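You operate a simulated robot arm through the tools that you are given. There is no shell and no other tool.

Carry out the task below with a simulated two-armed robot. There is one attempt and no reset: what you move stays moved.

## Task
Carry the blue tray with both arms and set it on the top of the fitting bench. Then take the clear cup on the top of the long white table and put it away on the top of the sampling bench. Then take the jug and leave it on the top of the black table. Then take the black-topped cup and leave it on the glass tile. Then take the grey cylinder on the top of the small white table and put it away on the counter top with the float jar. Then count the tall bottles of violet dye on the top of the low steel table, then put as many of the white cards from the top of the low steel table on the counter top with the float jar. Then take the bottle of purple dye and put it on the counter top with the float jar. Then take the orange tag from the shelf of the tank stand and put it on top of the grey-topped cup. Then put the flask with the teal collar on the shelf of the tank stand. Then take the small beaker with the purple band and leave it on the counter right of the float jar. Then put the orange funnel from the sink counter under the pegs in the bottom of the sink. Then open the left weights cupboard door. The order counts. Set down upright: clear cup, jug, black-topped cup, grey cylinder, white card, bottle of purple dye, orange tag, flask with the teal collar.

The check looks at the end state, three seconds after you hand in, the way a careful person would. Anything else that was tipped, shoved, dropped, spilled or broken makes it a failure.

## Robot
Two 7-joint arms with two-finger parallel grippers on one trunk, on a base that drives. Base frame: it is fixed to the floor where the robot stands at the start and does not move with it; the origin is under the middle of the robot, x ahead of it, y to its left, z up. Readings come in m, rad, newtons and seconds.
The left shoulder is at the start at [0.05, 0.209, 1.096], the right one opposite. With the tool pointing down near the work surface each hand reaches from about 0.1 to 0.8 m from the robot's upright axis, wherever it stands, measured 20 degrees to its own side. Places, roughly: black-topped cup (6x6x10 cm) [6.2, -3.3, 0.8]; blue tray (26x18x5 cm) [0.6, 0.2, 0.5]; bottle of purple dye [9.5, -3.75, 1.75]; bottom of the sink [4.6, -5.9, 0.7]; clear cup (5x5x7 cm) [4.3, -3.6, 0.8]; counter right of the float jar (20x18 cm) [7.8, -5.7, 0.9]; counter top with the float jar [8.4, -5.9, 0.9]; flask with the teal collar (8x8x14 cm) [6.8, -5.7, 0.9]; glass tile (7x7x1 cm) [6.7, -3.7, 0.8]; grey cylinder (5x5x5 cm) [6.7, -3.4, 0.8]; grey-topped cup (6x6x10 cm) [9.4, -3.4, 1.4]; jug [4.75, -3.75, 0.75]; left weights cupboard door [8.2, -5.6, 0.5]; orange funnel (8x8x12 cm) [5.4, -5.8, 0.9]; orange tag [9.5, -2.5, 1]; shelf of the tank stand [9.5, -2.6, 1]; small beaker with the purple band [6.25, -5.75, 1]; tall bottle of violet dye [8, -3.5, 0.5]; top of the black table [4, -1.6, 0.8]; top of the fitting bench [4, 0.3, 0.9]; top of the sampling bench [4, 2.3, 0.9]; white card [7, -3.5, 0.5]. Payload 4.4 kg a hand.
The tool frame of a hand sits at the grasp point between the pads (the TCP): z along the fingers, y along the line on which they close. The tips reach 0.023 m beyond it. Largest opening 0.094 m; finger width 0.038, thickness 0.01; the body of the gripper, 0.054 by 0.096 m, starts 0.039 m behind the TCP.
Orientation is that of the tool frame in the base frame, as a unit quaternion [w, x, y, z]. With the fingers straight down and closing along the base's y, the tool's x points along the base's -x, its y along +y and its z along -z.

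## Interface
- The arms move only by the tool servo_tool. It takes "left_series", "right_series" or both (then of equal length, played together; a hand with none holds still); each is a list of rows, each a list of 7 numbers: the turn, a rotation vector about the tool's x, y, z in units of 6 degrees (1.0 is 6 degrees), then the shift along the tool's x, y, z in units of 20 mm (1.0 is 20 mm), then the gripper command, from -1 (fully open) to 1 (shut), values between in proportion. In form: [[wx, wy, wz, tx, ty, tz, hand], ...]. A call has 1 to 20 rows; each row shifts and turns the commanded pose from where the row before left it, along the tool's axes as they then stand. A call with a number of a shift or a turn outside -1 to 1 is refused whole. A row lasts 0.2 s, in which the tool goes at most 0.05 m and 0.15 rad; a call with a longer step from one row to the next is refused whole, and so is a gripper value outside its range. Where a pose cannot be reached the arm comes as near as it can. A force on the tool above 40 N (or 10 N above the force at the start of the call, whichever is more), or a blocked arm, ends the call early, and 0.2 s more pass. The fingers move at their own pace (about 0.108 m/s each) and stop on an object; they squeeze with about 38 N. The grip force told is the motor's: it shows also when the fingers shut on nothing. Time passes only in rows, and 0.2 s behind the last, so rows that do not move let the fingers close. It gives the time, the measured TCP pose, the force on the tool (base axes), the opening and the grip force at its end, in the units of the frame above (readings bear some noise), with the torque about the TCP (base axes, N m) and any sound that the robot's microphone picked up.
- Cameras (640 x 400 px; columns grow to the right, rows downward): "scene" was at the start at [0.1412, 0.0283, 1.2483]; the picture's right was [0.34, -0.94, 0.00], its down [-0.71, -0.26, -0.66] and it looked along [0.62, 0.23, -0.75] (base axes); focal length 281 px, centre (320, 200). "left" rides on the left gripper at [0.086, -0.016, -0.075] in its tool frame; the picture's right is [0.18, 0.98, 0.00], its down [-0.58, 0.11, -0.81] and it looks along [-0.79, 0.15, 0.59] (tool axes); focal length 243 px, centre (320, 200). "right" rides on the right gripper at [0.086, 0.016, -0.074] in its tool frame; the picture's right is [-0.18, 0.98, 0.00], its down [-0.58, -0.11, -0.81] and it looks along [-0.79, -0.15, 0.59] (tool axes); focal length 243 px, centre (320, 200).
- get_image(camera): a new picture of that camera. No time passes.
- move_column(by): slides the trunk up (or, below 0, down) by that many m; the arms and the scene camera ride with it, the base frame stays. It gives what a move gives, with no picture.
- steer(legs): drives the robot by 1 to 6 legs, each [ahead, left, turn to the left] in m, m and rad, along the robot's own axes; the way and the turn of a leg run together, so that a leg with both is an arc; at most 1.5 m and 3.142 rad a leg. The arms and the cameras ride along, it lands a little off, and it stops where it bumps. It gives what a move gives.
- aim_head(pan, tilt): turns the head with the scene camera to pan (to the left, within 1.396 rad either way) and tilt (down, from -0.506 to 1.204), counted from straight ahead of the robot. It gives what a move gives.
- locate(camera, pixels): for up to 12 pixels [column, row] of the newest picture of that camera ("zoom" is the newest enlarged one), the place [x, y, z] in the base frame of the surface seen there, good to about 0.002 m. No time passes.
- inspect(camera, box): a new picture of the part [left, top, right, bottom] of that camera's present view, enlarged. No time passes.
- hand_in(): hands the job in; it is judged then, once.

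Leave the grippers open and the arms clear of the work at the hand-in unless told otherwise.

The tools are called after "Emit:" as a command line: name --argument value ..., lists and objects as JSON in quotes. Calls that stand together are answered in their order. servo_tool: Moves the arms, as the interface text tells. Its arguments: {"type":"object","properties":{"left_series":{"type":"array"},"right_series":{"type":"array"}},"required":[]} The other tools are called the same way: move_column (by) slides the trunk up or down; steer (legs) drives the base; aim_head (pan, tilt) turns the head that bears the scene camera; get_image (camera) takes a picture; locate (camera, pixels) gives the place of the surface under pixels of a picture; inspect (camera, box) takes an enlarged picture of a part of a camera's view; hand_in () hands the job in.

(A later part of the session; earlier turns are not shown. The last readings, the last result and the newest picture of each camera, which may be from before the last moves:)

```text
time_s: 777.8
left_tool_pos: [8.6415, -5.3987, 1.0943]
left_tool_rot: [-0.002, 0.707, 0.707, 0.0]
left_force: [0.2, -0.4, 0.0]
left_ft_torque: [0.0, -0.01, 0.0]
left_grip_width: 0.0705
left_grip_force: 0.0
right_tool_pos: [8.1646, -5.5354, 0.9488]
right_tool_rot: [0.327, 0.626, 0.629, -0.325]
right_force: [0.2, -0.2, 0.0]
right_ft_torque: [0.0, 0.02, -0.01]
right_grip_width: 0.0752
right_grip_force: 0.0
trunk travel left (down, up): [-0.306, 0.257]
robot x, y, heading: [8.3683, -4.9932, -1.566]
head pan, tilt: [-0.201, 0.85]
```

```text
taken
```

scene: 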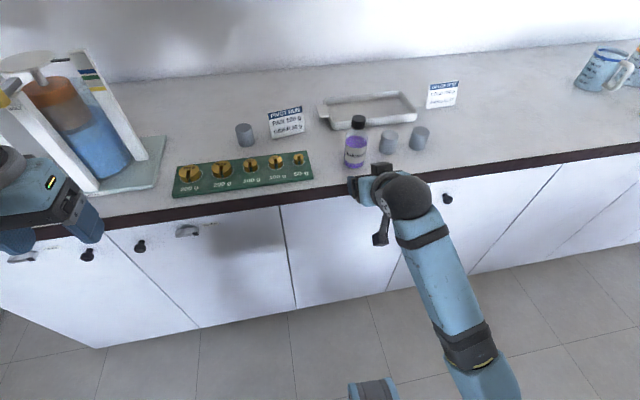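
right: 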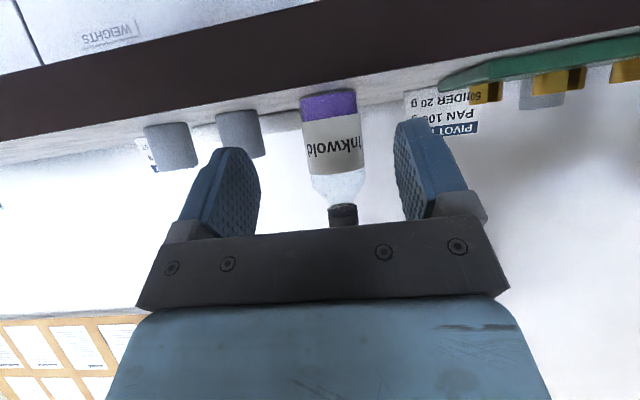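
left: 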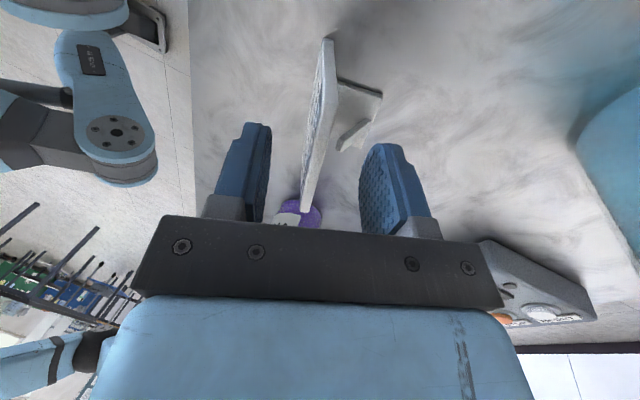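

The bottle stands upright on the counter at (8.165, −5.655). Backing away 0.45 m, then levelling the right hand again.

Emit:
steer --legs '[[-0.45, 0, 0]]'

Emit:
servo_tool --right_series '[[0, 0, 0, -0.82, 0, -0.574, -0.6], [0, 0, 0, -0.82, 0, -0.574, -0.6], [0, 0, 0, -0.82, 0, -0.574, -0.6], [0, 0, 0, -0.82, 0, -0.574, -0.6], [0, 0, 0, -0.82, 0, -0.574, -0.6], [0, 0, 0, -0.82, 0, -0.574, -0.6], [0, 0.917, 0, 0, 0, 0, -0.6], [0, 0.917, 0, 0, 0, 0, -0.6], [0, 0.917, 0, 0, 0, 0, -0.6], [0, 0.917, 0, 0, 0, 0, -0.6], [0, 0.917, 0, 0, 0, 0, -0.6], [0, 0.917, 0, 0, 0, 0, -0.6], [0, 0.917, 0, 0, 0, 0, -0.6], [0, 0.917, 0, 0, 0, 0, -0.6], [0, 0.917, 0, 0, 0, 0, -0.6], [0, 0.917, 0, 0, 0, 0, -0.6], [0, 0, 0, 0, 0, 0, -0.6]]'

```text
time_s: 780.5
left_tool_pos: [8.6379, -4.9389, 1.0933]
left_tool_rot: [-0.001, 0.709, 0.706, -0.001]
left_force: [0.8, -0.1, 0.0]
left_ft_torque: [0.0, 0.02, 0.02]
left_grip_width: 0.0707
left_grip_force: 0.1
right_tool_pos: [8.1604, -5.0746, 0.9502]
right_tool_rot: [0.326, 0.628, 0.627, -0.327]
right_force: [0.6, 0.3, 0.3]
right_ft_torque: [-0.02, -0.01, 0.0]
right_grip_width: 0.0752
right_grip_force: 0.1
trunk travel left (down, up): [-0.306, 0.257]
robot x, y, heading: [8.3711, -4.532, -1.574]
head pan, tilt: [-0.201, 0.85]
```

```text
time_s: 782.9
left_tool_pos: [8.637, -4.9398, 1.0929]
left_tool_rot: [0.0, 0.708, 0.706, 0.0]
left_force: [1.1, 0.3, -0.8]
left_ft_torque: [0.02, 0.0, 0.01]
left_grip_width: 0.0703
left_grip_force: 0.0
right_tool_pos: [8.0929, -5.0825, 1.0497]
right_tool_rot: [0.117, 0.692, 0.669, -0.244]
right_force: [-0.8, -0.6, 0.7]
right_ft_torque: [-0.04, -0.02, 0.03]
right_grip_width: 0.0753
right_grip_force: 0.2
right hand out of reach, approached as far as the arm can: row 11
trunk travel left (down, up): [-0.306, 0.257]
robot x, y, heading: [8.3672, -4.5355, -1.57]
head pan, tilt: [-0.201, 0.85]
stopped in row 11 (right hand): the arm was blocked; the commanded pose is now the measured one
```

The right wrist got stuck midway. I compute the remaining rotation (≈31°) and apply it gradually while raising the hand.

Emit:
servo_tool --right_series '[[0, 0, 0, -0.37, -0.12, -0.64, -0.6], [0, 0, 0, -0.37, -0.12, -0.64, -0.6], [0, 0, 0, -0.37, -0.12, -0.64, -0.6], [0, 0, 0, -0.37, -0.12, -0.64, -0.6], [0, 0, 0, -0.37, -0.12, -0.64, -0.6], [0, 0, 0, -0.37, -0.12, -0.64, -0.6], [0, 0, 0, 0, 0, 0, -0.6]]'

Emit:
get_image --camera "scene"

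```text
time_s: 784.7
left_tool_pos: [8.6379, -4.9386, 1.0924]
left_tool_rot: [-0.001, 0.709, 0.706, 0.001]
left_force: [-0.4, 0.8, -0.3]
left_ft_torque: [-0.02, -0.02, 0.0]
left_grip_width: 0.0703
left_grip_force: 0.0
right_tool_pos: [8.0464, -5.1011, 1.1148]
right_tool_rot: [0.082, 0.701, 0.651, -0.281]
right_force: [-0.6, 0.0, -0.1]
right_ft_torque: [-0.01, 0.0, -0.04]
right_grip_width: 0.0755
right_grip_force: 0.1
right hand out of reach, approached as far as the arm can: row 4, 5, 6
trunk travel left (down, up): [-0.306, 0.257]
robot x, y, heading: [8.371, -4.5348, -1.567]
head pan, tilt: [-0.201, 0.85]
stopped in row 7 (right hand): the arm was blocked; the commanded pose is now the measured one
```

```text
taken
```

scene: 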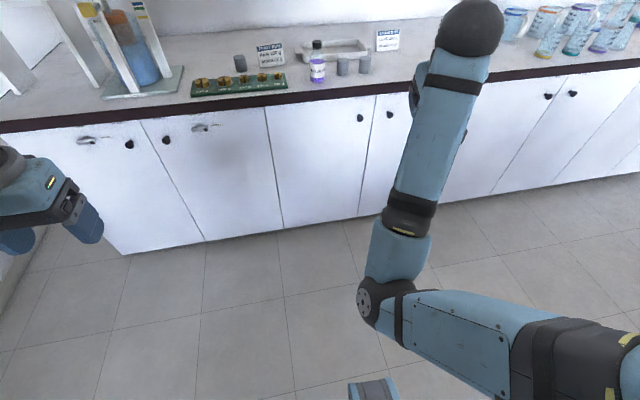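

The right elbow has folded inward. I retrace: first back to the pitched orientation, then raise the hand high before un-pitching.

Emit:
servo_tool --right_series '[[-0.457, -0.688, 0.107, 0, 0, 0, -0.6], [-0.457, -0.688, 0.107, 0, 0, 0, -0.6], [-0.457, -0.688, 0.107, 0, 0, 0, -0.6], [-0.457, -0.688, 0.107, 0, 0, 0, -0.6], [-0.457, -0.688, 0.107, 0, 0, 0, -0.6], [-0.457, -0.688, 0.107, 0, 0, 0, -0.6], [0, 0, 0, 0, 0, 0, -0.6]]'

Emit:
servo_tool --right_series '[[0, 0, 0, -0.82, 0, -0.574, -0.6], [0, 0, 0, -0.82, 0, -0.574, -0.6], [0, 0, 0, -0.82, 0, -0.574, -0.6], [0, 0, 0, -0.82, 0, -0.574, -0.6], [0, 0, 0, -0.82, 0, -0.574, -0.6], [0, 0, 0, -0.82, 0, -0.574, -0.6], [0, 0, 0, -0.82, 0, -0.574, -0.6], [0, 0, 0, -0.82, 0, -0.574, -0.6], [0, 0, 0, -0.82, 0, -0.574, -0.6], [0, 0, 0, -0.82, 0, -0.574, -0.6], [0, 0, 0, -0.82, 0, -0.574, -0.6], [0, 0, 0, -0.82, 0, -0.574, -0.6], [0, 0, 0, -0.82, 0, -0.574, -0.6], [0, 0, 0, -0.82, 0, -0.574, -0.6], [0, 0, 0, -0.82, 0, -0.574, -0.6], [0, 0, 0, 0, 0, 0, -0.6]]'

Emit:
get_image --camera "scene"

```text
time_s: 786.5
left_tool_pos: [8.6376, -4.9396, 1.0936]
left_tool_rot: [-0.001, 0.708, 0.706, 0.001]
left_force: [-0.5, -0.2, -0.6]
left_ft_torque: [0.0, 0.02, 0.01]
left_grip_width: 0.0706
left_grip_force: 0.2
right_tool_pos: [8.0276, -5.1065, 1.1484]
right_tool_rot: [0.333, 0.619, 0.614, -0.358]
right_force: [-0.2, -0.3, 0.1]
right_ft_torque: [0.02, 0.03, -0.04]
right_grip_width: 0.0753
right_grip_force: 0.0
trunk travel left (down, up): [-0.306, 0.257]
robot x, y, heading: [8.3719, -4.5338, -1.567]
head pan, tilt: [-0.201, 0.85]
stopped in row 7 (right hand): the arm was blocked; the commanded pose is now the measured one
```

```text
time_s: 789.9
left_tool_pos: [8.638, -4.9384, 1.0924]
left_tool_rot: [-0.001, 0.708, 0.706, 0.0]
left_force: [-0.5, -0.5, 0.2]
left_ft_torque: [-0.01, 0.01, 0.01]
left_grip_width: 0.0703
left_grip_force: 0.2
right_tool_pos: [8.0305, -5.1263, 1.4347]
right_tool_rot: [0.334, 0.62, 0.614, -0.357]
right_force: [-0.6, 0.6, -0.3]
right_ft_torque: [0.01, -0.02, -0.02]
right_grip_width: 0.0752
right_grip_force: 0.0
right hand out of reach, approached as far as the arm can: row 10, 11, 12, 13, 14, 15
trunk travel left (down, up): [-0.306, 0.257]
robot x, y, heading: [8.3729, -4.5343, -1.571]
head pan, tilt: [-0.201, 0.85]
```

```text
taken
```

scene: 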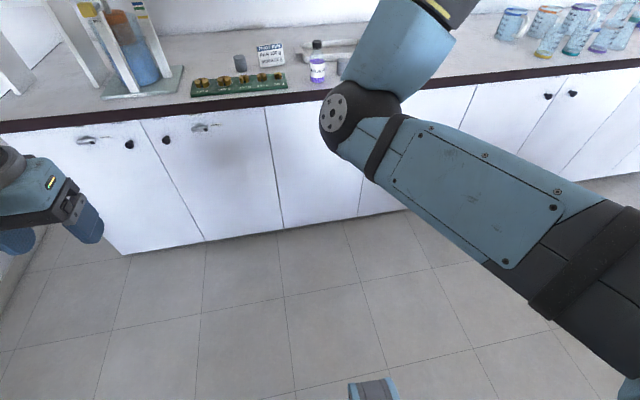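

Height is reached. Moving the hand 0.13 m inward again (where it had been fine), then un-pitching.

Emit:
servo_tool --right_series '[[0, 0, 0, 0, 0.93, 0, -0.6], [0, 0, 0, 0, 0.93, 0, -0.6], [0, 0, 0, 0, 0.93, 0, -0.6], [0, 0, 0, 0, 0.93, 0, -0.6], [0, 0, 0, 0, 0.93, 0, -0.6], [0, 0, 0, 0, 0.93, 0, -0.6], [0, 0, 0, 0, 0.93, 0, -0.6], [0, 0, 0, 0, 0, 0, -0.6]]'

Emit:
servo_tool --right_series '[[-0.03, 0.886, 0, 0, 0, 0, -0.6], [-0.03, 0.886, 0, 0, 0, 0, -0.6], [-0.03, 0.886, 0, 0, 0, 0, -0.6], [-0.03, 0.886, 0, 0, 0, 0, -0.6], [-0.03, 0.886, 0, 0, 0, 0, -0.6], [-0.03, 0.886, 0, 0, 0, 0, -0.6], [-0.03, 0.886, 0, 0, 0, 0, -0.6], [-0.03, 0.886, 0, 0, 0, 0, -0.6], [-0.03, 0.886, 0, 0, 0, 0, -0.6], [-0.03, 0.886, 0, 0, 0, 0, -0.6], [-0.03, 0.886, 0, 0, 0, 0, -0.6], [0, 0, 0, 0, 0, 0, -0.6]]'

Emit:
get_image --camera "scene"

```text
time_s: 791.7
left_tool_pos: [8.6373, -4.9388, 1.0933]
left_tool_rot: [0.0, 0.709, 0.705, 0.001]
left_force: [0.3, -0.6, 0.4]
left_ft_torque: [-0.01, 0.01, -0.02]
left_grip_width: 0.0707
left_grip_force: 0.0
right_tool_pos: [8.1575, -5.1473, 1.4259]
right_tool_rot: [0.334, 0.62, 0.613, -0.358]
right_force: [0.3, 0.8, 0.3]
right_ft_torque: [-0.02, 0.0, 0.03]
right_grip_width: 0.0752
right_grip_force: 0.1
right hand out of reach, approached as far as the arm can: row 1, 2, 4, 6
trunk travel left (down, up): [-0.306, 0.257]
robot x, y, heading: [8.3676, -4.5325, -1.571]
head pan, tilt: [-0.201, 0.85]
```

```text
time_s: 794.3
left_tool_pos: [8.6381, -4.9397, 1.0933]
left_tool_rot: [-0.001, 0.708, 0.706, -0.001]
left_force: [-0.1, -0.4, -0.2]
left_ft_torque: [0.01, 0.02, -0.02]
left_grip_width: 0.0704
left_grip_force: 0.0
right_tool_pos: [8.1275, -5.3033, 1.4096]
right_tool_rot: [0.0, 0.708, 0.706, 0.003]
right_force: [0.2, -0.8, 0.1]
right_ft_torque: [0.01, -0.01, 0.0]
right_grip_width: 0.0751
right_grip_force: 0.0
right hand out of reach, approached as far as the arm can: row 1, 2, 3, 4, 5, 6, 7, 8
trunk travel left (down, up): [-0.306, 0.257]
robot x, y, heading: [8.3711, -4.5305, -1.574]
head pan, tilt: [-0.201, 0.85]
```

```text
taken
```

scene: 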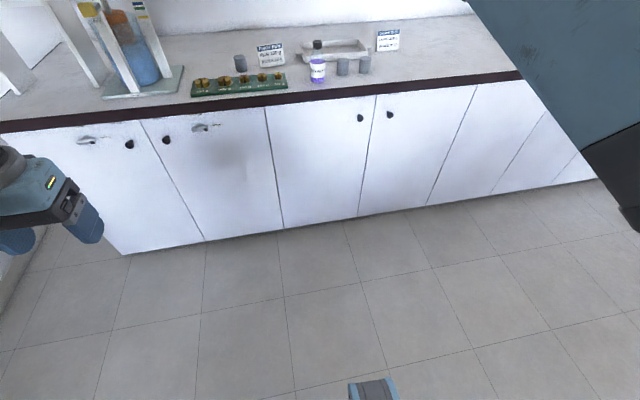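

The right hand is level again. Drawing it back to the tucked position: back 0.35 m, then down 0.3 m.

Emit:
servo_tool --right_series '[[0, 0, 0, 1, 0, 0, -0.6], [0, 0, 0, 1, 0, 0, -0.6], [0, 0, 0, 1, 0, 0, -0.6], [0, 0, 0, 1, 0, 0, -0.6], [0, 0, 0, 1, 0, 0, -0.6], [0, 0, 0, 1, 0, 0, -0.6], [0, 0, 0, 1, 0, 0, -0.6], [0, 0, 0, 1, 0, 0, -0.6], [0, 0, 0, 1, 0, 0, -0.6], [0, 0, 0, 1, 0, 0, -0.6], [0, 0, 0, 1, 0, 0.5, -0.6], [0, 0, 0, 1, 0, 0.5, -0.6], [0, 0, 0, 1, 0, 1, -0.6], [0, 0, 0, 1, 0, 1, -0.6], [0, 0, 0, 1, 0, 1, -0.6], [0, 0, 0, 1, 0, 1, -0.6], [0, 0, 0, 0, 0, 0, -0.6]]'

Emit:
servo_tool --right_series '[[0, 0, 0, 0, 0, 1, -0.6], [0, 0, 0, 0, 0, 1, -0.6], [0, 0, 0, 0, 0, 1, -0.6], [0, 0, 0, 0, 0, 1, -0.6], [0, 0, 0, 0, 0, 1, -0.6], [0, 0, 0, 0, 0, 1, -0.6], [0, 0, 0, 0, 0, 1, -0.6], [0, 0, 0, 0, 0, 1, -0.6], [0, 0, 0, 0, 0, 1, -0.6], [0, 0, 0, 0, 0, 1, -0.6], [0, 0, 0, 0, 0, 0, -0.6]]'

Emit:
get_image --camera "scene"

```text
time_s: 795.4
left_tool_pos: [8.6371, -4.9385, 1.0933]
left_tool_rot: [0.0, 0.709, 0.705, 0.001]
left_force: [-0.2, 0.0, 0.3]
left_ft_torque: [-0.03, 0.02, -0.02]
left_grip_width: 0.0706
left_grip_force: 0.0
right_tool_pos: [8.1017, -5.2365, 1.2884]
right_tool_rot: [-0.056, 0.718, 0.69, 0.075]
right_force: [-0.5, 0.3, 0.7]
right_ft_torque: [0.01, 0.0, 0.0]
right_grip_width: 0.0751
right_grip_force: 0.1
right hand out of reach, approached as far as the arm can: row 2
trunk travel left (down, up): [-0.306, 0.257]
robot x, y, heading: [8.3699, -4.5322, -1.566]
head pan, tilt: [-0.201, 0.85]
stopped in row 5 (right hand): the arm was blocked; the commanded pose is now the measured one
```

```text
time_s: 797.8
left_tool_pos: [8.6383, -4.939, 1.0915]
left_tool_rot: [-0.002, 0.708, 0.706, 0.0]
left_force: [-0.1, 0.0, -0.1]
left_ft_torque: [-0.01, -0.02, 0.03]
left_grip_width: 0.0707
left_grip_force: 0.0
right_tool_pos: [8.0895, -5.2159, 1.0933]
right_tool_rot: [-0.059, 0.717, 0.69, 0.075]
right_force: [0.3, 0.0, -0.2]
right_ft_torque: [-0.02, 0.04, 0.0]
right_grip_width: 0.075
right_grip_force: 0.1
right hand out of reach, approached as far as the arm can: row 6, 7, 8, 9
trunk travel left (down, up): [-0.306, 0.257]
robot x, y, heading: [8.369, -4.5315, -1.573]
head pan, tilt: [-0.201, 0.85]
```

```text
taken
```

scene: 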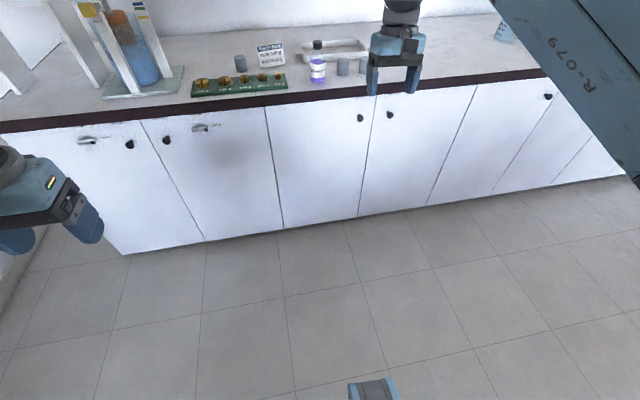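

The right arm has flipped to an elbow-high posture. Looking at it to understand.

Emit:
aim_head --pan -0.9 --tilt 0.2

Emit:
get_image --camera "scene"

Emit:
locate --camera "scene" --pixels '[[320, 100], [320, 200], [400, 200], [250, 250], [500, 250], [400, 300]]'

```text
time_s: 798.9
left_tool_pos: [8.6378, -4.9396, 1.0931]
left_tool_rot: [-0.001, 0.708, 0.706, 0.0]
left_force: [0.4, 0.7, 0.4]
left_ft_torque: [-0.01, 0.03, 0.0]
left_grip_width: 0.0704
left_grip_force: 0.0
right_tool_pos: [8.0899, -5.2168, 1.0928]
right_tool_rot: [-0.058, 0.718, 0.69, 0.074]
right_force: [0.2, 0.4, 0.4]
right_ft_torque: [0.0, 0.02, 0.0]
right_grip_width: 0.0753
right_grip_force: 0.0
trunk travel left (down, up): [-0.306, 0.257]
robot x, y, heading: [8.3696, -4.5304, -1.571]
head pan, tilt: [-0.901, 0.201]
```

```text
taken
```

scene: 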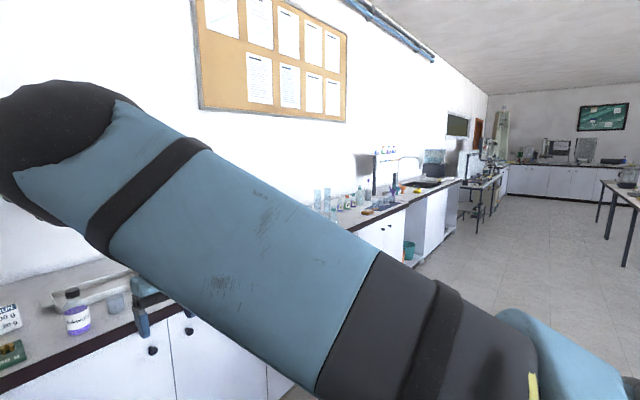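

```text
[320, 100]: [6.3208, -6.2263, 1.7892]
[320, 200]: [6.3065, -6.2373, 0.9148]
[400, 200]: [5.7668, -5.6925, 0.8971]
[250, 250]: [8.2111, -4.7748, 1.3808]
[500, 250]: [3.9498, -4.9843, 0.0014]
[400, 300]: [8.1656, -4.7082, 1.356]
```

Emit:
locate --camera "scene" --pixels '[[50, 130], [60, 190], [150, 180], [300, 280], [450, 350], [150, 300], [140, 320], [20, 100]]'

Emit:
aim_head --pan -0.3 --tilt 0.3

Emit:
get_image --camera "scene"

```text
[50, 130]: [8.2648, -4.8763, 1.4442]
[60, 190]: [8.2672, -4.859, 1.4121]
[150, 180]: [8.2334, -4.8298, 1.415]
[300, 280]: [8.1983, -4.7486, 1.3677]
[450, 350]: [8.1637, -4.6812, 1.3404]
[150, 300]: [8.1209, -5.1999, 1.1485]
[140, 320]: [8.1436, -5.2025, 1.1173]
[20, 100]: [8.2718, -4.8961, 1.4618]
```

```text
time_s: 799.9
left_tool_pos: [8.639, -4.9392, 1.0927]
left_tool_rot: [-0.001, 0.708, 0.706, 0.0]
left_force: [0.1, 0.7, 0.2]
left_ft_torque: [0.01, 0.0, 0.01]
left_grip_width: 0.0704
left_grip_force: 0.1
right_tool_pos: [8.0905, -5.2156, 1.0955]
right_tool_rot: [-0.057, 0.717, 0.691, 0.074]
right_force: [-0.3, -0.8, -0.1]
right_ft_torque: [-0.02, 0.01, -0.04]
right_grip_width: 0.0753
right_grip_force: 0.2
trunk travel left (down, up): [-0.306, 0.257]
robot x, y, heading: [8.3689, -4.533, -1.571]
head pan, tilt: [-0.3, 0.3]
```

```text
taken
```

scene: 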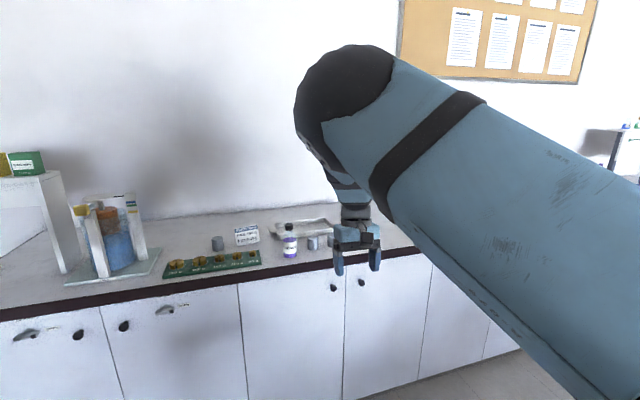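

I move to a more open spot before untangling the right arm: 0.33 m left and 0.2 m back.

Emit:
steer --legs '[[0, 0.33, 0], [-0.2, 0, 0]]'

Emit:
servo_tool --right_series '[[0, 0, 0, -0.5, 0, 0.5, -0.6], [0, 0, 0, -0.5, 0, 0.8, -0.6], [0, 0, 0, -0.3, 0, 1, -0.6], [0, 0, 0, -0.3, 0, 1, -0.6], [0, 0, 0, 0, 0, 1, -0.6], [0, 0, 0, 0, 0, 1, -0.6], [0, 0, 0, 0, 0, 1, -0.6], [0, 0, 0, 0, 0, 1, -0.6], [0, 0, 0, 0, 0, 1, -0.6], [0, 0, 0, 0, 0, 1, -0.6], [0, 0, 0, 0, 0, 1, -0.6], [0, 0, 0, 0, 0, 1, -0.6], [0, 0, 0, 0, 0, 1, -0.6], [0, 0, 0, 0, 0, 1, -0.6], [0, 0, 0, 0, 0, 0, -0.6]]'

Emit:
aim_head --pan -0.5 --tilt 0.7

Emit:
get_image --camera "scene"

```text
time_s: 804.6
left_tool_pos: [8.9634, -4.7346, 1.0925]
left_tool_rot: [-0.001, 0.709, 0.705, 0.0]
left_force: [0.0, 0.5, -0.1]
left_ft_torque: [-0.05, -0.02, 0.02]
left_grip_width: 0.0706
left_grip_force: 0.1
right_tool_pos: [8.4158, -5.0116, 1.0946]
right_tool_rot: [-0.058, 0.717, 0.69, 0.075]
right_force: [0.1, -0.2, 0.2]
right_ft_torque: [0.0, -0.01, 0.01]
right_grip_width: 0.0754
right_grip_force: 0.0
trunk travel left (down, up): [-0.306, 0.257]
robot x, y, heading: [8.6982, -4.3314, -1.569]
head pan, tilt: [-0.3, 0.3]
```

```text
time_s: 807.8
left_tool_pos: [8.964, -4.7339, 1.0937]
left_tool_rot: [-0.002, 0.709, 0.705, -0.001]
left_force: [-0.5, 0.5, -0.2]
left_ft_torque: [0.01, -0.05, 0.01]
left_grip_width: 0.0705
left_grip_force: 0.1
right_tool_pos: [8.4244, -4.9928, 0.827]
right_tool_rot: [-0.058, 0.717, 0.691, 0.074]
right_force: [0.6, 0.3, -0.5]
right_ft_torque: [0.0, -0.02, 0.04]
right_grip_width: 0.075
right_grip_force: 0.1
trunk travel left (down, up): [-0.306, 0.257]
robot x, y, heading: [8.6926, -4.3274, -1.575]
head pan, tilt: [-0.3, 0.3]
```

```text
time_s: 808.6
left_tool_pos: [8.9639, -4.7347, 1.0933]
left_tool_rot: [-0.001, 0.709, 0.705, 0.0]
left_force: [0.4, 0.0, 0.7]
left_ft_torque: [-0.03, 0.03, -0.03]
left_grip_width: 0.0704
left_grip_force: 0.1
right_tool_pos: [8.4235, -4.9954, 0.8249]
right_tool_rot: [-0.057, 0.718, 0.69, 0.074]
right_force: [-0.3, 0.4, 0.0]
right_ft_torque: [0.0, 0.0, 0.0]
right_grip_width: 0.0751
right_grip_force: 0.1
trunk travel left (down, up): [-0.306, 0.257]
robot x, y, heading: [8.6975, -4.3334, -1.57]
head pan, tilt: [-0.499, 0.7]
```

```text
taken
```

scene: 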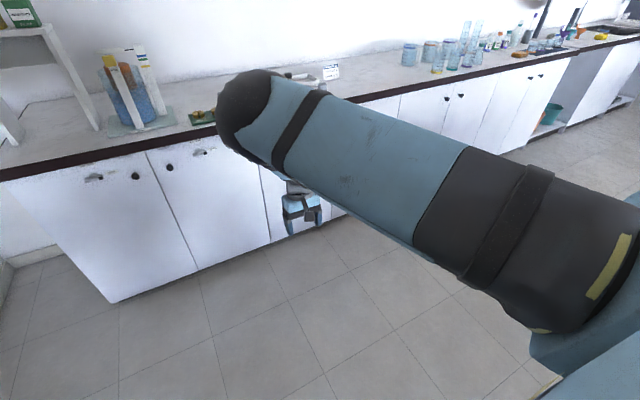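

The arm moves freely but with the elbow swung inward and up. Rolling the hand about its forward axis should swing the elbow back. Trying a 90° roll in this open space.

Emit:
servo_tool --right_series '[[1, 0, 0, 0, 0, 0, -0.6], [1, 0, 0, 0, 0, 0, -0.6], [1, 0, 0, 0, 0, 0, -0.6], [1, 0, 0, 0, 0, 0, -0.6], [1, 0, 0, 0, 0, 0, -0.6], [1, 0, 0, 0, 0, 0, -0.6], [1, 0, 0, 0, 0, 0, -0.6], [1, 0, 0, 0, 0, 0, -0.6], [1, 0, 0, 0, 0, 0, -0.6], [1, 0, 0, 0, 0, 0, -0.6], [1, 0, 0, 0, 0, 0, -0.6], [1, 0, 0, 0, 0, 0, -0.6], [1, 0, 0, 0, 0, 0, -0.6], [1, 0, 0, 0, 0, 0, -0.6], [1, 0, 0, 0, 0, 0, -0.6], [0, 0, 0, 0, 0, 0, -0.6]]'

Emit:
get_image --camera "scene"

```text
time_s: 812.0
left_tool_pos: [8.9637, -4.7344, 1.0932]
left_tool_rot: [-0.002, 0.709, 0.705, 0.001]
left_force: [-0.3, -0.9, 0.6]
left_ft_torque: [-0.03, 0.0, -0.03]
left_grip_width: 0.0704
left_grip_force: 0.0
right_tool_pos: [8.3754, -5.0561, 0.8023]
right_tool_rot: [-0.311, 0.651, 0.67, -0.176]
right_force: [-0.5, 0.5, 0.2]
right_ft_torque: [0.01, -0.01, -0.01]
right_grip_width: 0.0754
right_grip_force: 0.1
right hand out of reach, approached as far as the arm can: row 2, 3, 4, 5, 6, 7, 8, 9, 10, 11, 12, 13, 14, 15
trunk travel left (down, up): [-0.306, 0.257]
robot x, y, heading: [8.6976, -4.3298, -1.575]
head pan, tilt: [-0.499, 0.7]
```

```text
taken
```

scene: 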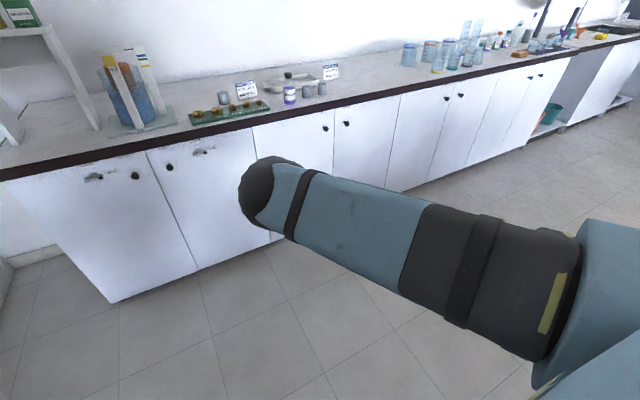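

Emit:
locate --camera "scene" --pixels '[[270, 190], [350, 220], [430, 260], [520, 290]]'

Emit:
servo_tool --right_series '[[0, 0, 0, 0, 0, 0, -0.6], [0, 0, 0, 0, 0, 0, -0.6], [0, 0, 0, 0, 0, 0, -0.6], [0, 0, 0, 0, 0, 0, -0.6], [0, 0, 0, 0, 0, 0, -0.6], [0, 0, 0, 0, 0, 0, -0.6], [0, 0, 0, 0, 0, 0, -0.6], [0, 0, 0, 0, 0, 0, -0.6]]'

```text
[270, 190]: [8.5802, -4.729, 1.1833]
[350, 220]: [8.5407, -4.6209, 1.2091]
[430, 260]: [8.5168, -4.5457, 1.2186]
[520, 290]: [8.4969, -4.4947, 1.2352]
```

```text
time_s: 813.8
left_tool_pos: [8.9642, -4.735, 1.0934]
left_tool_rot: [-0.001, 0.71, 0.705, 0.0]
left_force: [-0.2, 0.4, 0.4]
left_ft_torque: [-0.01, 0.0, -0.02]
left_grip_width: 0.0702
left_grip_force: 0.1
right_tool_pos: [8.3756, -5.0559, 0.8031]
right_tool_rot: [-0.311, 0.65, 0.67, -0.176]
right_force: [0.0, -0.2, 0.0]
right_ft_torque: [-0.04, -0.02, 0.0]
right_grip_width: 0.0752
right_grip_force: 0.1
trunk travel left (down, up): [-0.306, 0.257]
robot x, y, heading: [8.6936, -4.3275, -1.574]
head pan, tilt: [-0.499, 0.7]
```

The elbow came down and inward. Unrolling again to see how much of this remains.

Emit:
servo_tool --right_series '[[-1, 0, 0, 0, 0, 0, -0.6], [-1, 0, 0, 0, 0, 0, -0.6], [-1, 0, 0, 0, 0, 0, -0.6], [-1, 0, 0, 0, 0, 0, -0.6], [-1, 0, 0, 0, 0, 0, -0.6], [-1, 0, 0, 0, 0, 0, -0.6], [-1, 0, 0, 0, 0, 0, -0.6], [-1, 0, 0, 0, 0, 0, -0.6], [-1, 0, 0, 0, 0, 0, -0.6], [-1, 0, 0, 0, 0, 0, -0.6], [-1, 0, 0, 0, 0, 0, -0.6], [-1, 0, 0, 0, 0, 0, -0.6], [-1, 0, 0, 0, 0, 0, -0.6], [-1, 0, 0, 0, 0, 0, -0.6], [-1, 0, 0, 0, 0, 0, -0.6], [0, 0, 0, 0, 0, 0, -0.6]]'

Emit:
get_image --camera "scene"

```text
time_s: 817.2
left_tool_pos: [8.9633, -4.7341, 1.0933]
left_tool_rot: [-0.001, 0.709, 0.705, 0.0]
left_force: [1.1, -0.1, 0.3]
left_ft_torque: [0.02, -0.01, 0.0]
left_grip_width: 0.0704
left_grip_force: 0.1
right_tool_pos: [8.3763, -5.0571, 0.803]
right_tool_rot: [0.24, 0.68, 0.598, 0.351]
right_force: [0.7, 0.2, -0.1]
right_ft_torque: [-0.03, -0.01, -0.03]
right_grip_width: 0.0753
right_grip_force: 0.0
trunk travel left (down, up): [-0.306, 0.257]
robot x, y, heading: [8.6981, -4.3262, -1.57]
head pan, tilt: [-0.499, 0.7]
```

```text
taken
```

scene: 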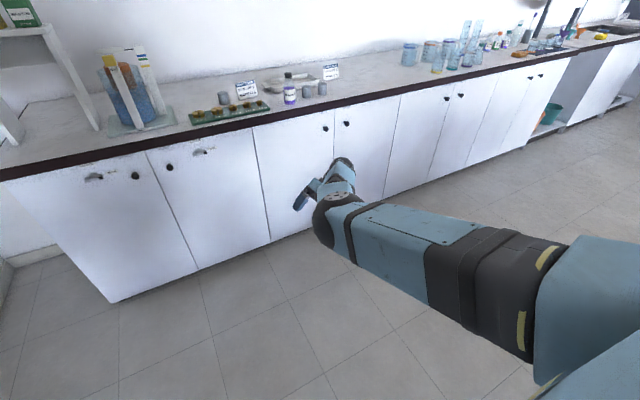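

Emit:
locate --camera "scene" --pixels '[[335, 215], [335, 180], [400, 230], [470, 260], [310, 190]]'

Emit:
aim_head --pan -0.7 --tilt 0.9

Emit:
get_image --camera "scene"

```text
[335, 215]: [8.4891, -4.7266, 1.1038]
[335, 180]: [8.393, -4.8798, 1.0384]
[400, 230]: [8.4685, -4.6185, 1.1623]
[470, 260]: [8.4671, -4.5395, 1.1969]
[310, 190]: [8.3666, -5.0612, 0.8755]
```

```text
time_s: 818.0
left_tool_pos: [8.9634, -4.7349, 1.0921]
left_tool_rot: [-0.001, 0.709, 0.706, 0.0]
left_force: [0.1, 0.7, 0.6]
left_ft_torque: [0.01, 0.0, -0.01]
left_grip_width: 0.0706
left_grip_force: 0.0
right_tool_pos: [8.3754, -5.0572, 0.8016]
right_tool_rot: [0.239, 0.68, 0.598, 0.35]
right_force: [-0.5, -1.3, 1.3]
right_ft_torque: [-0.05, 0.02, -0.01]
right_grip_width: 0.0753
right_grip_force: 0.1
trunk travel left (down, up): [-0.306, 0.257]
robot x, y, heading: [8.6933, -4.3294, -1.572]
head pan, tilt: [-0.7, 0.901]
```

```text
taken
```

scene: 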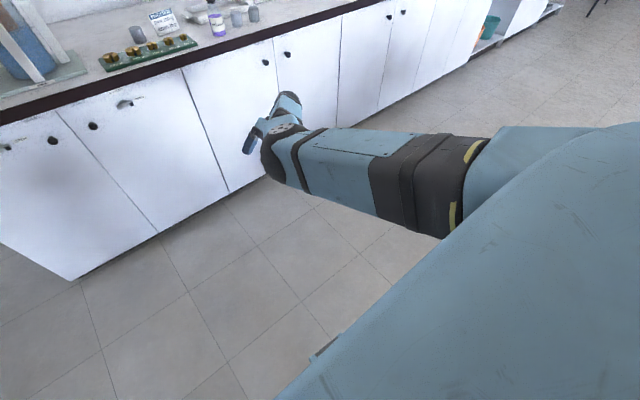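

The arm is now nearly straight. Rolling the hand back to pointing down (≈50°) and checking the elbow.

Emit:
servo_tool --right_series '[[1, 0, 0, 0, 0, 0, -0.6], [1, 0, 0, 0, 0, 0, -0.6], [1, 0, 0, 0, 0, 0, -0.6], [1, 0, 0, 0, 0, 0, -0.6], [1, 0, 0, 0, 0, 0, -0.6], [1, 0, 0, 0, 0, 0, -0.6], [1, 0, 0, 0, 0, 0, -0.6], [1, 0, 0, 0, 0, 0, -0.6], [0, 0, 0, 0, 0, 0, -0.6]]'

Emit:
get_image --camera "scene"

Emit:
locate --camera "scene" --pixels '[[280, 150], [260, 160], [350, 170], [430, 180], [240, 130]]'

```text
time_s: 820.0
left_tool_pos: [8.964, -4.7354, 1.0926]
left_tool_rot: [-0.001, 0.709, 0.705, 0.0]
left_force: [-0.1, -0.2, -0.4]
left_ft_torque: [0.0, 0.0, -0.05]
left_grip_width: 0.0705
left_grip_force: 0.2
right_tool_pos: [8.3761, -5.0574, 0.8036]
right_tool_rot: [-0.057, 0.719, 0.689, 0.075]
right_force: [-0.5, 1.4, 0.1]
right_ft_torque: [-0.04, 0.02, -0.03]
right_grip_width: 0.0749
right_grip_force: 0.2
trunk travel left (down, up): [-0.306, 0.257]
robot x, y, heading: [8.6927, -4.3278, -1.572]
head pan, tilt: [-0.7, 0.901]
```

```text
taken
```

scene: 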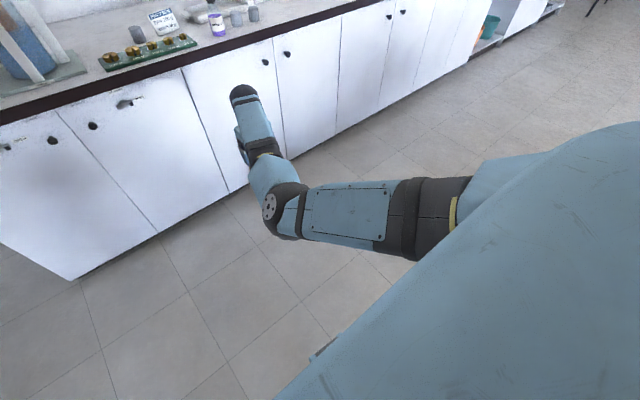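

```text
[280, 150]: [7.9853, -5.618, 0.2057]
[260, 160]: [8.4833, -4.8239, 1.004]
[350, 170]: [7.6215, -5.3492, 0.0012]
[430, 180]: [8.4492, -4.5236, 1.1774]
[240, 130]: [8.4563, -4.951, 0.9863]
```

The elbow is back in its normal low posture. Straightening the last few degrees and drawing the hand back and up to the tucked position.

Emit:
servo_tool --right_series '[[0.12, -0.89, -0.2, 0, 0, 0, -0.6], [0.12, -0.89, -0.2, 0, 0, 0, -0.6], [0, 0, 0, 0.5, 0, -0.5, -0.6], [0, 0, 0, 1, 0.15, -0.9, -0.6], [0, 0, 0, 1, 0.15, -0.9, -0.6], [0, 0, 0, 1, 0.15, -0.9, -0.6], [0, 0, 0, 1, 0.15, -0.9, -0.6], [0, 0, 0, 1, 0.15, -0.9, -0.6], [0, 0, 0, 1, 0.15, -0.9, -0.6], [0, 0, 0, 1, 0.15, -0.9, -0.6], [0, 0, 0, 1, 0.15, -0.9, -0.6], [0, 0, 0, 1, 0.15, -0.9, -0.6], [0, 0, 0, 1, 0.15, -0.9, -0.6], [0, 0, 0, 1, 0.15, -0.9, -0.6], [0, 0, 0, 1, 0.15, -0.9, -0.6], [0, 0, 0, 1, 0.15, -0.9, -0.6], [0, 0, 0, 1, 0.15, -0.9, -0.6], [0, 0, 0, 1, 0.15, -0.9, -0.6], [0, 0, 0, 0, 0, 0, -0.6]]'

Emit:
aim_head --pan -0.3 --tilt 0.8

Emit:
get_image --camera "scene"

```text
time_s: 824.2
left_tool_pos: [8.9639, -4.7344, 1.0923]
left_tool_rot: [0.0, 0.709, 0.705, 0.0]
left_force: [-0.3, 0.0, 0.7]
left_ft_torque: [0.0, -0.02, 0.0]
left_grip_width: 0.0703
left_grip_force: 0.2
right_tool_pos: [8.2747, -4.885, 0.9213]
right_tool_rot: [-0.022, 0.729, 0.682, -0.051]
right_force: [0.1, 0.3, -0.5]
right_ft_torque: [0.0, 0.01, 0.0]
right_grip_width: 0.0751
right_grip_force: 0.1
right hand out of reach, approached as far as the arm can: row 9, 10, 11, 12, 13, 14, 15, 16, 17, 18
trunk travel left (down, up): [-0.306, 0.257]
robot x, y, heading: [8.6953, -4.3314, -1.569]
head pan, tilt: [-0.7, 0.901]
stopped in row 19 (right hand): the arm was blocked; the commanded pose is now the measured one
```

```text
time_s: 825.0
left_tool_pos: [8.9647, -4.735, 1.0928]
left_tool_rot: [-0.001, 0.709, 0.705, 0.0]
left_force: [-0.2, 0.8, 0.0]
left_ft_torque: [-0.02, 0.01, 0.01]
left_grip_width: 0.0704
left_grip_force: 0.0
right_tool_pos: [8.2744, -4.8844, 0.9202]
right_tool_rot: [-0.023, 0.73, 0.681, -0.05]
right_force: [0.0, -0.1, -0.2]
right_ft_torque: [0.0, -0.01, -0.01]
right_grip_width: 0.075
right_grip_force: 0.1
trunk travel left (down, up): [-0.306, 0.257]
robot x, y, heading: [8.6988, -4.329, -1.571]
head pan, tilt: [-0.3, 0.799]
```

```text
taken
```

scene: 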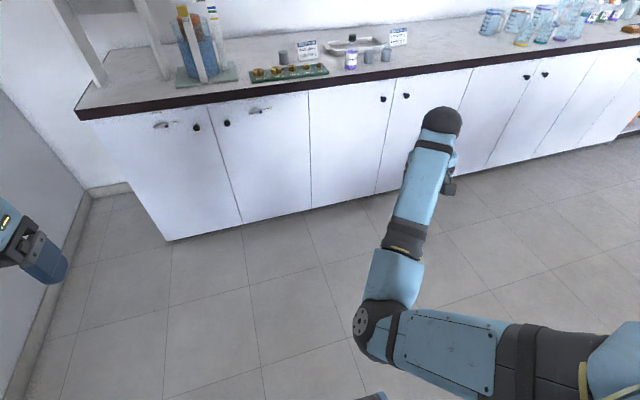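

The elbow is low but still on the inner side. I extend the hand again and repeat the roll to bring the elbow to the outer side.

Emit:
servo_tool --right_series '[[0, 0, 0, -0.8, 0, 0.5, -0.6], [0, 0, 0, -0.8, 0, 0.5, -0.6], [0, 0, 0, -0.8, 0, 0.5, -0.6], [0, 0, 0, -0.8, 0, 0.5, -0.6], [0, 0, 0, -0.8, 0, 0.5, -0.6], [0, 0, 0, -0.8, 0, 0.5, -0.6], [1, 0, 0, 0, 0, 0, -0.6], [1, 0, 0, 0, 0, 0, -0.6], [1, 0, 0, 0, 0, 0, -0.6], [1, 0, 0, 0, 0, 0, -0.6], [1, 0, 0, 0, 0, 0, -0.6], [1, 0, 0, 0, 0, 0, -0.6], [1, 0, 0, 0, 0, 0, -0.6], [1, 0, 0, 0, 0, 0, -0.6], [1, 0, 0, 0, 0, 0, -0.6], [1, 0, 0, 0, 0, 0, -0.6], [1, 0, 0, 0, 0, 0, -0.6], [1, 0, 0, 0, 0, 0, -0.6], [0, 0, 0, 0, 0, 0, -0.6]]'

Emit:
get_image --camera "scene"

```text
time_s: 829.0
left_tool_pos: [8.964, -4.735, 1.0943]
left_tool_rot: [0.0, 0.709, 0.705, 0.0]
left_force: [0.6, 0.0, 0.0]
left_ft_torque: [0.0, 0.0, 0.01]
left_grip_width: 0.0705
left_grip_force: 0.1
right_tool_pos: [8.2655, -4.982, 0.8635]
right_tool_rot: [-0.446, 0.576, 0.525, -0.441]
right_force: [0.3, -0.5, -0.1]
right_ft_torque: [0.03, 0.02, 0.02]
right_grip_width: 0.0753
right_grip_force: 0.0
trunk travel left (down, up): [-0.306, 0.257]
robot x, y, heading: [8.6962, -4.3283, -1.573]
head pan, tilt: [-0.3, 0.799]
```

```text
taken
```

scene: 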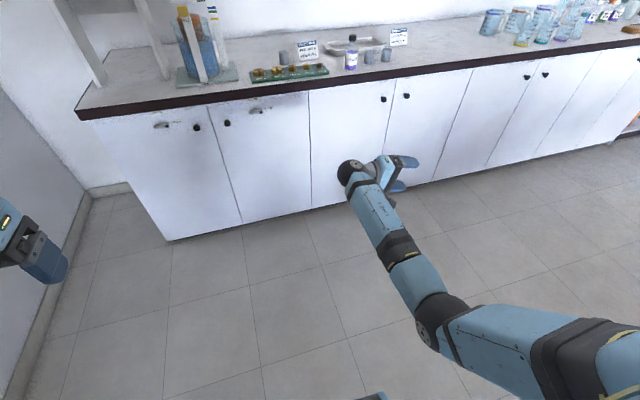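

Elbow moves outward. Rolling further.

Emit:
servo_tool --right_series '[[1, 0, 0, 0, 0, 0, -0.6], [1, 0, 0, 0, 0, 0, -0.6], [1, 0, 0, 0, 0, 0, -0.6], [1, 0, 0, 0, 0, 0, -0.6], [1, 0, 0, 0, 0, 0, -0.6], [1, 0, 0, 0, 0, 0, -0.6], [1, 0, 0, 0, 0, 0, -0.6], [1, 0, 0, 0, 0, 0, -0.6], [0, 0, 0, 0, 0, 0, -0.6]]'

Emit:
get_image --camera "scene"

```text
time_s: 831.0
left_tool_pos: [8.9628, -4.7344, 1.0938]
left_tool_rot: [0.0, 0.709, 0.705, 0.001]
left_force: [-0.7, 0.1, -0.3]
left_ft_torque: [-0.01, 0.02, 0.0]
left_grip_width: 0.0707
left_grip_force: 0.0
right_tool_pos: [8.2662, -4.9809, 0.8623]
right_tool_rot: [0.642, -0.345, -0.299, 0.615]
right_force: [-0.2, -0.3, 0.8]
right_ft_torque: [-0.01, -0.03, -0.03]
right_grip_width: 0.0751
right_grip_force: 0.0
trunk travel left (down, up): [-0.306, 0.257]
robot x, y, heading: [8.6931, -4.3341, -1.57]
head pan, tilt: [-0.3, 0.799]
```

```text
taken
```

scene: 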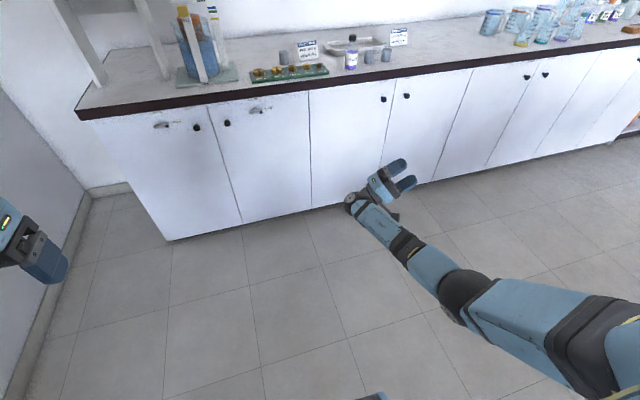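

Emit:
servo_tool --right_series '[[1, 0, 0, 0, 0, 0, -0.6], [1, 0, 0, 0, 0, 0, -0.6], [1, 0, 0, 0, 0, 0, -0.6], [1, 0, 0, 0, 0, 0, -0.6], [1, 0, 0, 0, 0, 0, -0.6], [1, 0, 0, 0, 0, 0, -0.6], [1, 0, 0, 0, 0, 0, -0.6], [1, 0, 0, 0, 0, 0, -0.6], [1, 0, 0, 0, 0, 0, -0.6], [1, 0, 0, 0, 0, 0, -0.6], [0, 0, 0, 0, 0, 0, -0.6]]'

Emit:
get_image --camera "scene"

```text
time_s: 833.4
left_tool_pos: [8.9646, -4.7352, 1.0928]
left_tool_rot: [0.0, 0.709, 0.705, 0.0]
left_force: [-0.2, -0.2, 0.8]
left_ft_torque: [-0.01, 0.0, 0.01]
left_grip_width: 0.0704
left_grip_force: 0.1
right_tool_pos: [8.2675, -4.9687, 0.8847]
right_tool_rot: [0.729, 0.023, 0.046, 0.683]
right_force: [0.5, -0.6, -0.5]
right_ft_torque: [-0.01, -0.02, 0.01]
right_grip_width: 0.0753
right_grip_force: 0.0
right hand out of reach, approached as far as the arm can: row 7, 8, 9, 10
trunk travel left (down, up): [-0.306, 0.257]
robot x, y, heading: [8.6972, -4.3267, -1.569]
head pan, tilt: [-0.3, 0.799]
```

```text
taken
```

scene: 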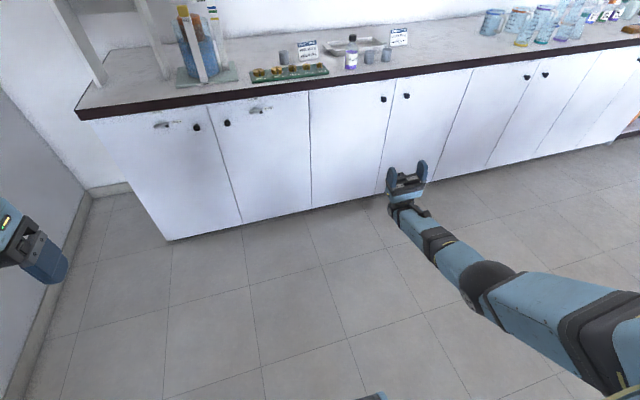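

Hand fully rolled over; now unrolling 180° back in two calls.

Emit:
servo_tool --right_series '[[-1, 0, 0, 0, 0, 0, -0.6], [-1, 0, 0, 0, 0, 0, -0.6], [-1, 0, 0, 0, 0, 0, -0.6], [-1, 0, 0, 0, 0, 0, -0.6], [-1, 0, 0, 0, 0, 0, -0.6], [-1, 0, 0, 0, 0, 0, -0.6], [-1, 0, 0, 0, 0, 0, -0.6], [-1, 0, 0, 0, 0, 0, -0.6], [-1, 0, 0, 0, 0, 0, -0.6], [-1, 0, 0, 0, 0, 0, -0.6], [-1, 0, 0, 0, 0, 0, -0.6], [-1, 0, 0, 0, 0, 0, -0.6], [-1, 0, 0, 0, 0, 0, -0.6], [-1, 0, 0, 0, 0, 0, -0.6], [-1, 0, 0, 0, 0, 0, -0.6], [0, 0, 0, 0, 0, 0, -0.6]]'

Emit:
servo_tool --right_series '[[-1, 0, 0, 0, 0, 0, -0.6], [-1, 0, 0, 0, 0, 0, -0.6], [-1, 0, 0, 0, 0, 0, -0.6], [-1, 0, 0, 0, 0, 0, -0.6], [-1, 0, 0, 0, 0, 0, -0.6], [-1, 0, 0, 0, 0, 0, -0.6], [-1, 0, 0, 0, 0, 0, -0.6], [-1, 0, 0, 0, 0, 0, -0.6], [-1, 0, 0, 0, 0, 0, -0.6], [-1, 0, 0, 0, 0, 0, -0.6], [-1, 0, 0, 0, 0, 0, -0.6], [-1, 0, 0, 0, 0, 0, -0.6], [-1, 0, 0, 0, 0, 0, -0.6], [-1, 0, 0, 0, 0, 0, -0.6], [0, 0, 0, 0, 0, 0, -0.6]]'

Emit:
get_image --camera "scene"

```text
time_s: 836.8
left_tool_pos: [8.9622, -4.7354, 1.0937]
left_tool_rot: [-0.001, 0.709, 0.705, 0.0]
left_force: [-0.1, 0.0, -0.6]
left_ft_torque: [0.04, 0.0, -0.01]
left_grip_width: 0.0706
left_grip_force: 0.1
right_tool_pos: [8.2679, -4.9672, 0.8837]
right_tool_rot: [0.53, -0.5, -0.449, 0.517]
right_force: [0.9, 0.0, 0.0]
right_ft_torque: [0.0, 0.0, -0.02]
right_grip_width: 0.075
right_grip_force: 0.1
trunk travel left (down, up): [-0.306, 0.257]
robot x, y, heading: [8.6964, -4.3298, -1.569]
head pan, tilt: [-0.3, 0.799]
```

```text
time_s: 840.0
left_tool_pos: [8.9634, -4.735, 1.0928]
left_tool_rot: [-0.001, 0.709, 0.705, 0.001]
left_force: [0.3, 1.0, 0.3]
left_ft_torque: [0.03, -0.01, 0.01]
left_grip_width: 0.0708
left_grip_force: 0.0
right_tool_pos: [8.2681, -4.9671, 0.8834]
right_tool_rot: [-0.06, 0.727, 0.679, -0.083]
right_force: [-0.2, -0.4, -0.4]
right_ft_torque: [0.01, -0.01, 0.02]
right_grip_width: 0.0751
right_grip_force: 0.0
trunk travel left (down, up): [-0.306, 0.257]
robot x, y, heading: [8.6944, -4.3288, -1.567]
head pan, tilt: [-0.3, 0.799]
```

```text
taken
```

scene: 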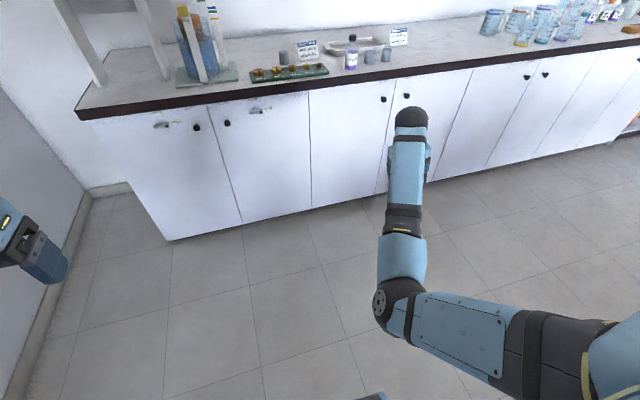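

Some progress. Repeating the roll, this time pushing further past the wrist's limit.

Emit:
servo_tool --right_series '[[1, 0, 0, 0, 0, 0, -0.6], [1, 0, 0, 0, 0, 0, -0.6], [1, 0, 0, 0, 0, 0, -0.6], [1, 0, 0, 0, 0, 0, -0.6], [1, 0, 0, 0, 0, 0, -0.6], [1, 0, 0, 0, 0, 0, -0.6], [1, 0, 0, 0, 0, 0, -0.6], [1, 0, 0, 0, 0, 0, -0.6], [1, 0, 0, 0, 0, 0, -0.6], [1, 0, 0, 0, 0, 0, -0.6], [1, 0, 0, 0, 0, 0, -0.6], [1, 0, 0, 0, 0, 0, -0.6], [1, 0, 0, 0, 0, 0, -0.6], [1, 0, 0, 0, 0, 0, -0.6], [1, 0, 0, 0, 0, 0, -0.6], [1, 0, 0, 0, 0, 0, -0.6], [1, 0, 0, 0, 0, 0, -0.6], [1, 0, 0, 0, 0, 0, -0.6], [1, 0, 0, 0, 0, 0, -0.6], [1, 0, 0, 0, 0, 0, -0.6]]'

Emit:
servo_tool --right_series '[[1, 0, 0, 0, 0, 0, -0.6], [1, 0, 0, 0, 0, 0, -0.6], [1, 0, 0, 0, 0, 0, -0.6], [1, 0, 0, 0, 0, 0, -0.6], [1, 0, 0, 0, 0, 0, -0.6], [1, 0, 0, 0, 0, 0, -0.6], [1, 0, 0, 0, 0, 0, -0.6], [1, 0, 0, 0, 0, 0, -0.6], [1, 0, 0, 0, 0, 0, -0.6], [1, 0, 0, 0, 0, 0, -0.6], [1, 0, 0, 0, 0, 0, -0.6], [1, 0, 0, 0, 0, 0, -0.6], [1, 0, 0, 0, 0, 0, -0.6], [1, 0, 0, 0, 0, 0, -0.6], [1, 0, 0, 0, 0, 0, -0.6], [1, 0, 0, 0, 0, 0, -0.6], [1, 0, 0, 0, 0, 0, -0.6], [1, 0, 0, 0, 0, 0, -0.6], [0, 0, 0, 0, 0, 0, -0.6]]'

Emit:
get_image --camera "scene"

```text
time_s: 844.2
left_tool_pos: [8.964, -4.7351, 1.094]
left_tool_rot: [0.0, 0.709, 0.705, 0.0]
left_force: [0.2, -0.8, -0.4]
left_ft_torque: [0.0, -0.02, 0.03]
left_grip_width: 0.0705
left_grip_force: 0.1
right_tool_pos: [8.2699, -4.9655, 0.8839]
right_tool_rot: [0.659, -0.312, -0.267, 0.63]
right_force: [-0.5, -0.2, 1.2]
right_ft_torque: [0.03, 0.0, 0.0]
right_grip_width: 0.0753
right_grip_force: 0.1
trunk travel left (down, up): [-0.306, 0.257]
robot x, y, heading: [8.695, -4.3298, -1.572]
head pan, tilt: [-0.3, 0.799]
```

```text
time_s: 848.2
left_tool_pos: [8.963, -4.7359, 1.0941]
left_tool_rot: [-0.001, 0.709, 0.705, 0.0]
left_force: [0.6, -0.7, 0.2]
left_ft_torque: [0.02, 0.01, 0.01]
left_grip_width: 0.0705
left_grip_force: 0.1
right_tool_pos: [8.2695, -4.9656, 0.8854]
right_tool_rot: [0.639, 0.35, 0.352, 0.587]
right_force: [0.5, 0.5, 0.7]
right_ft_torque: [0.01, 0.02, -0.03]
right_grip_width: 0.0752
right_grip_force: 0.0
right hand out of reach, approached as far as the arm can: row 10
trunk travel left (down, up): [-0.306, 0.257]
robot x, y, heading: [8.6943, -4.328, -1.574]
head pan, tilt: [-0.3, 0.799]
```

```text
taken
```

scene: 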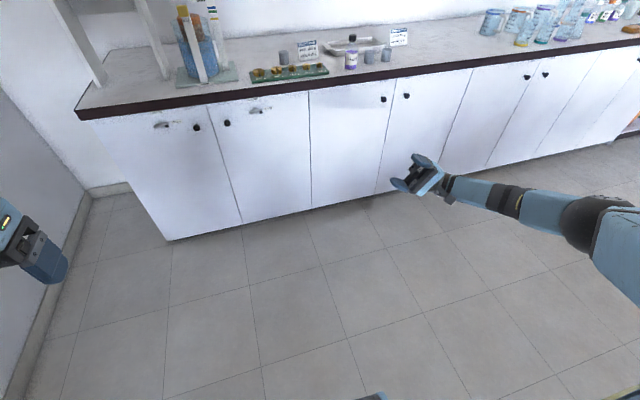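

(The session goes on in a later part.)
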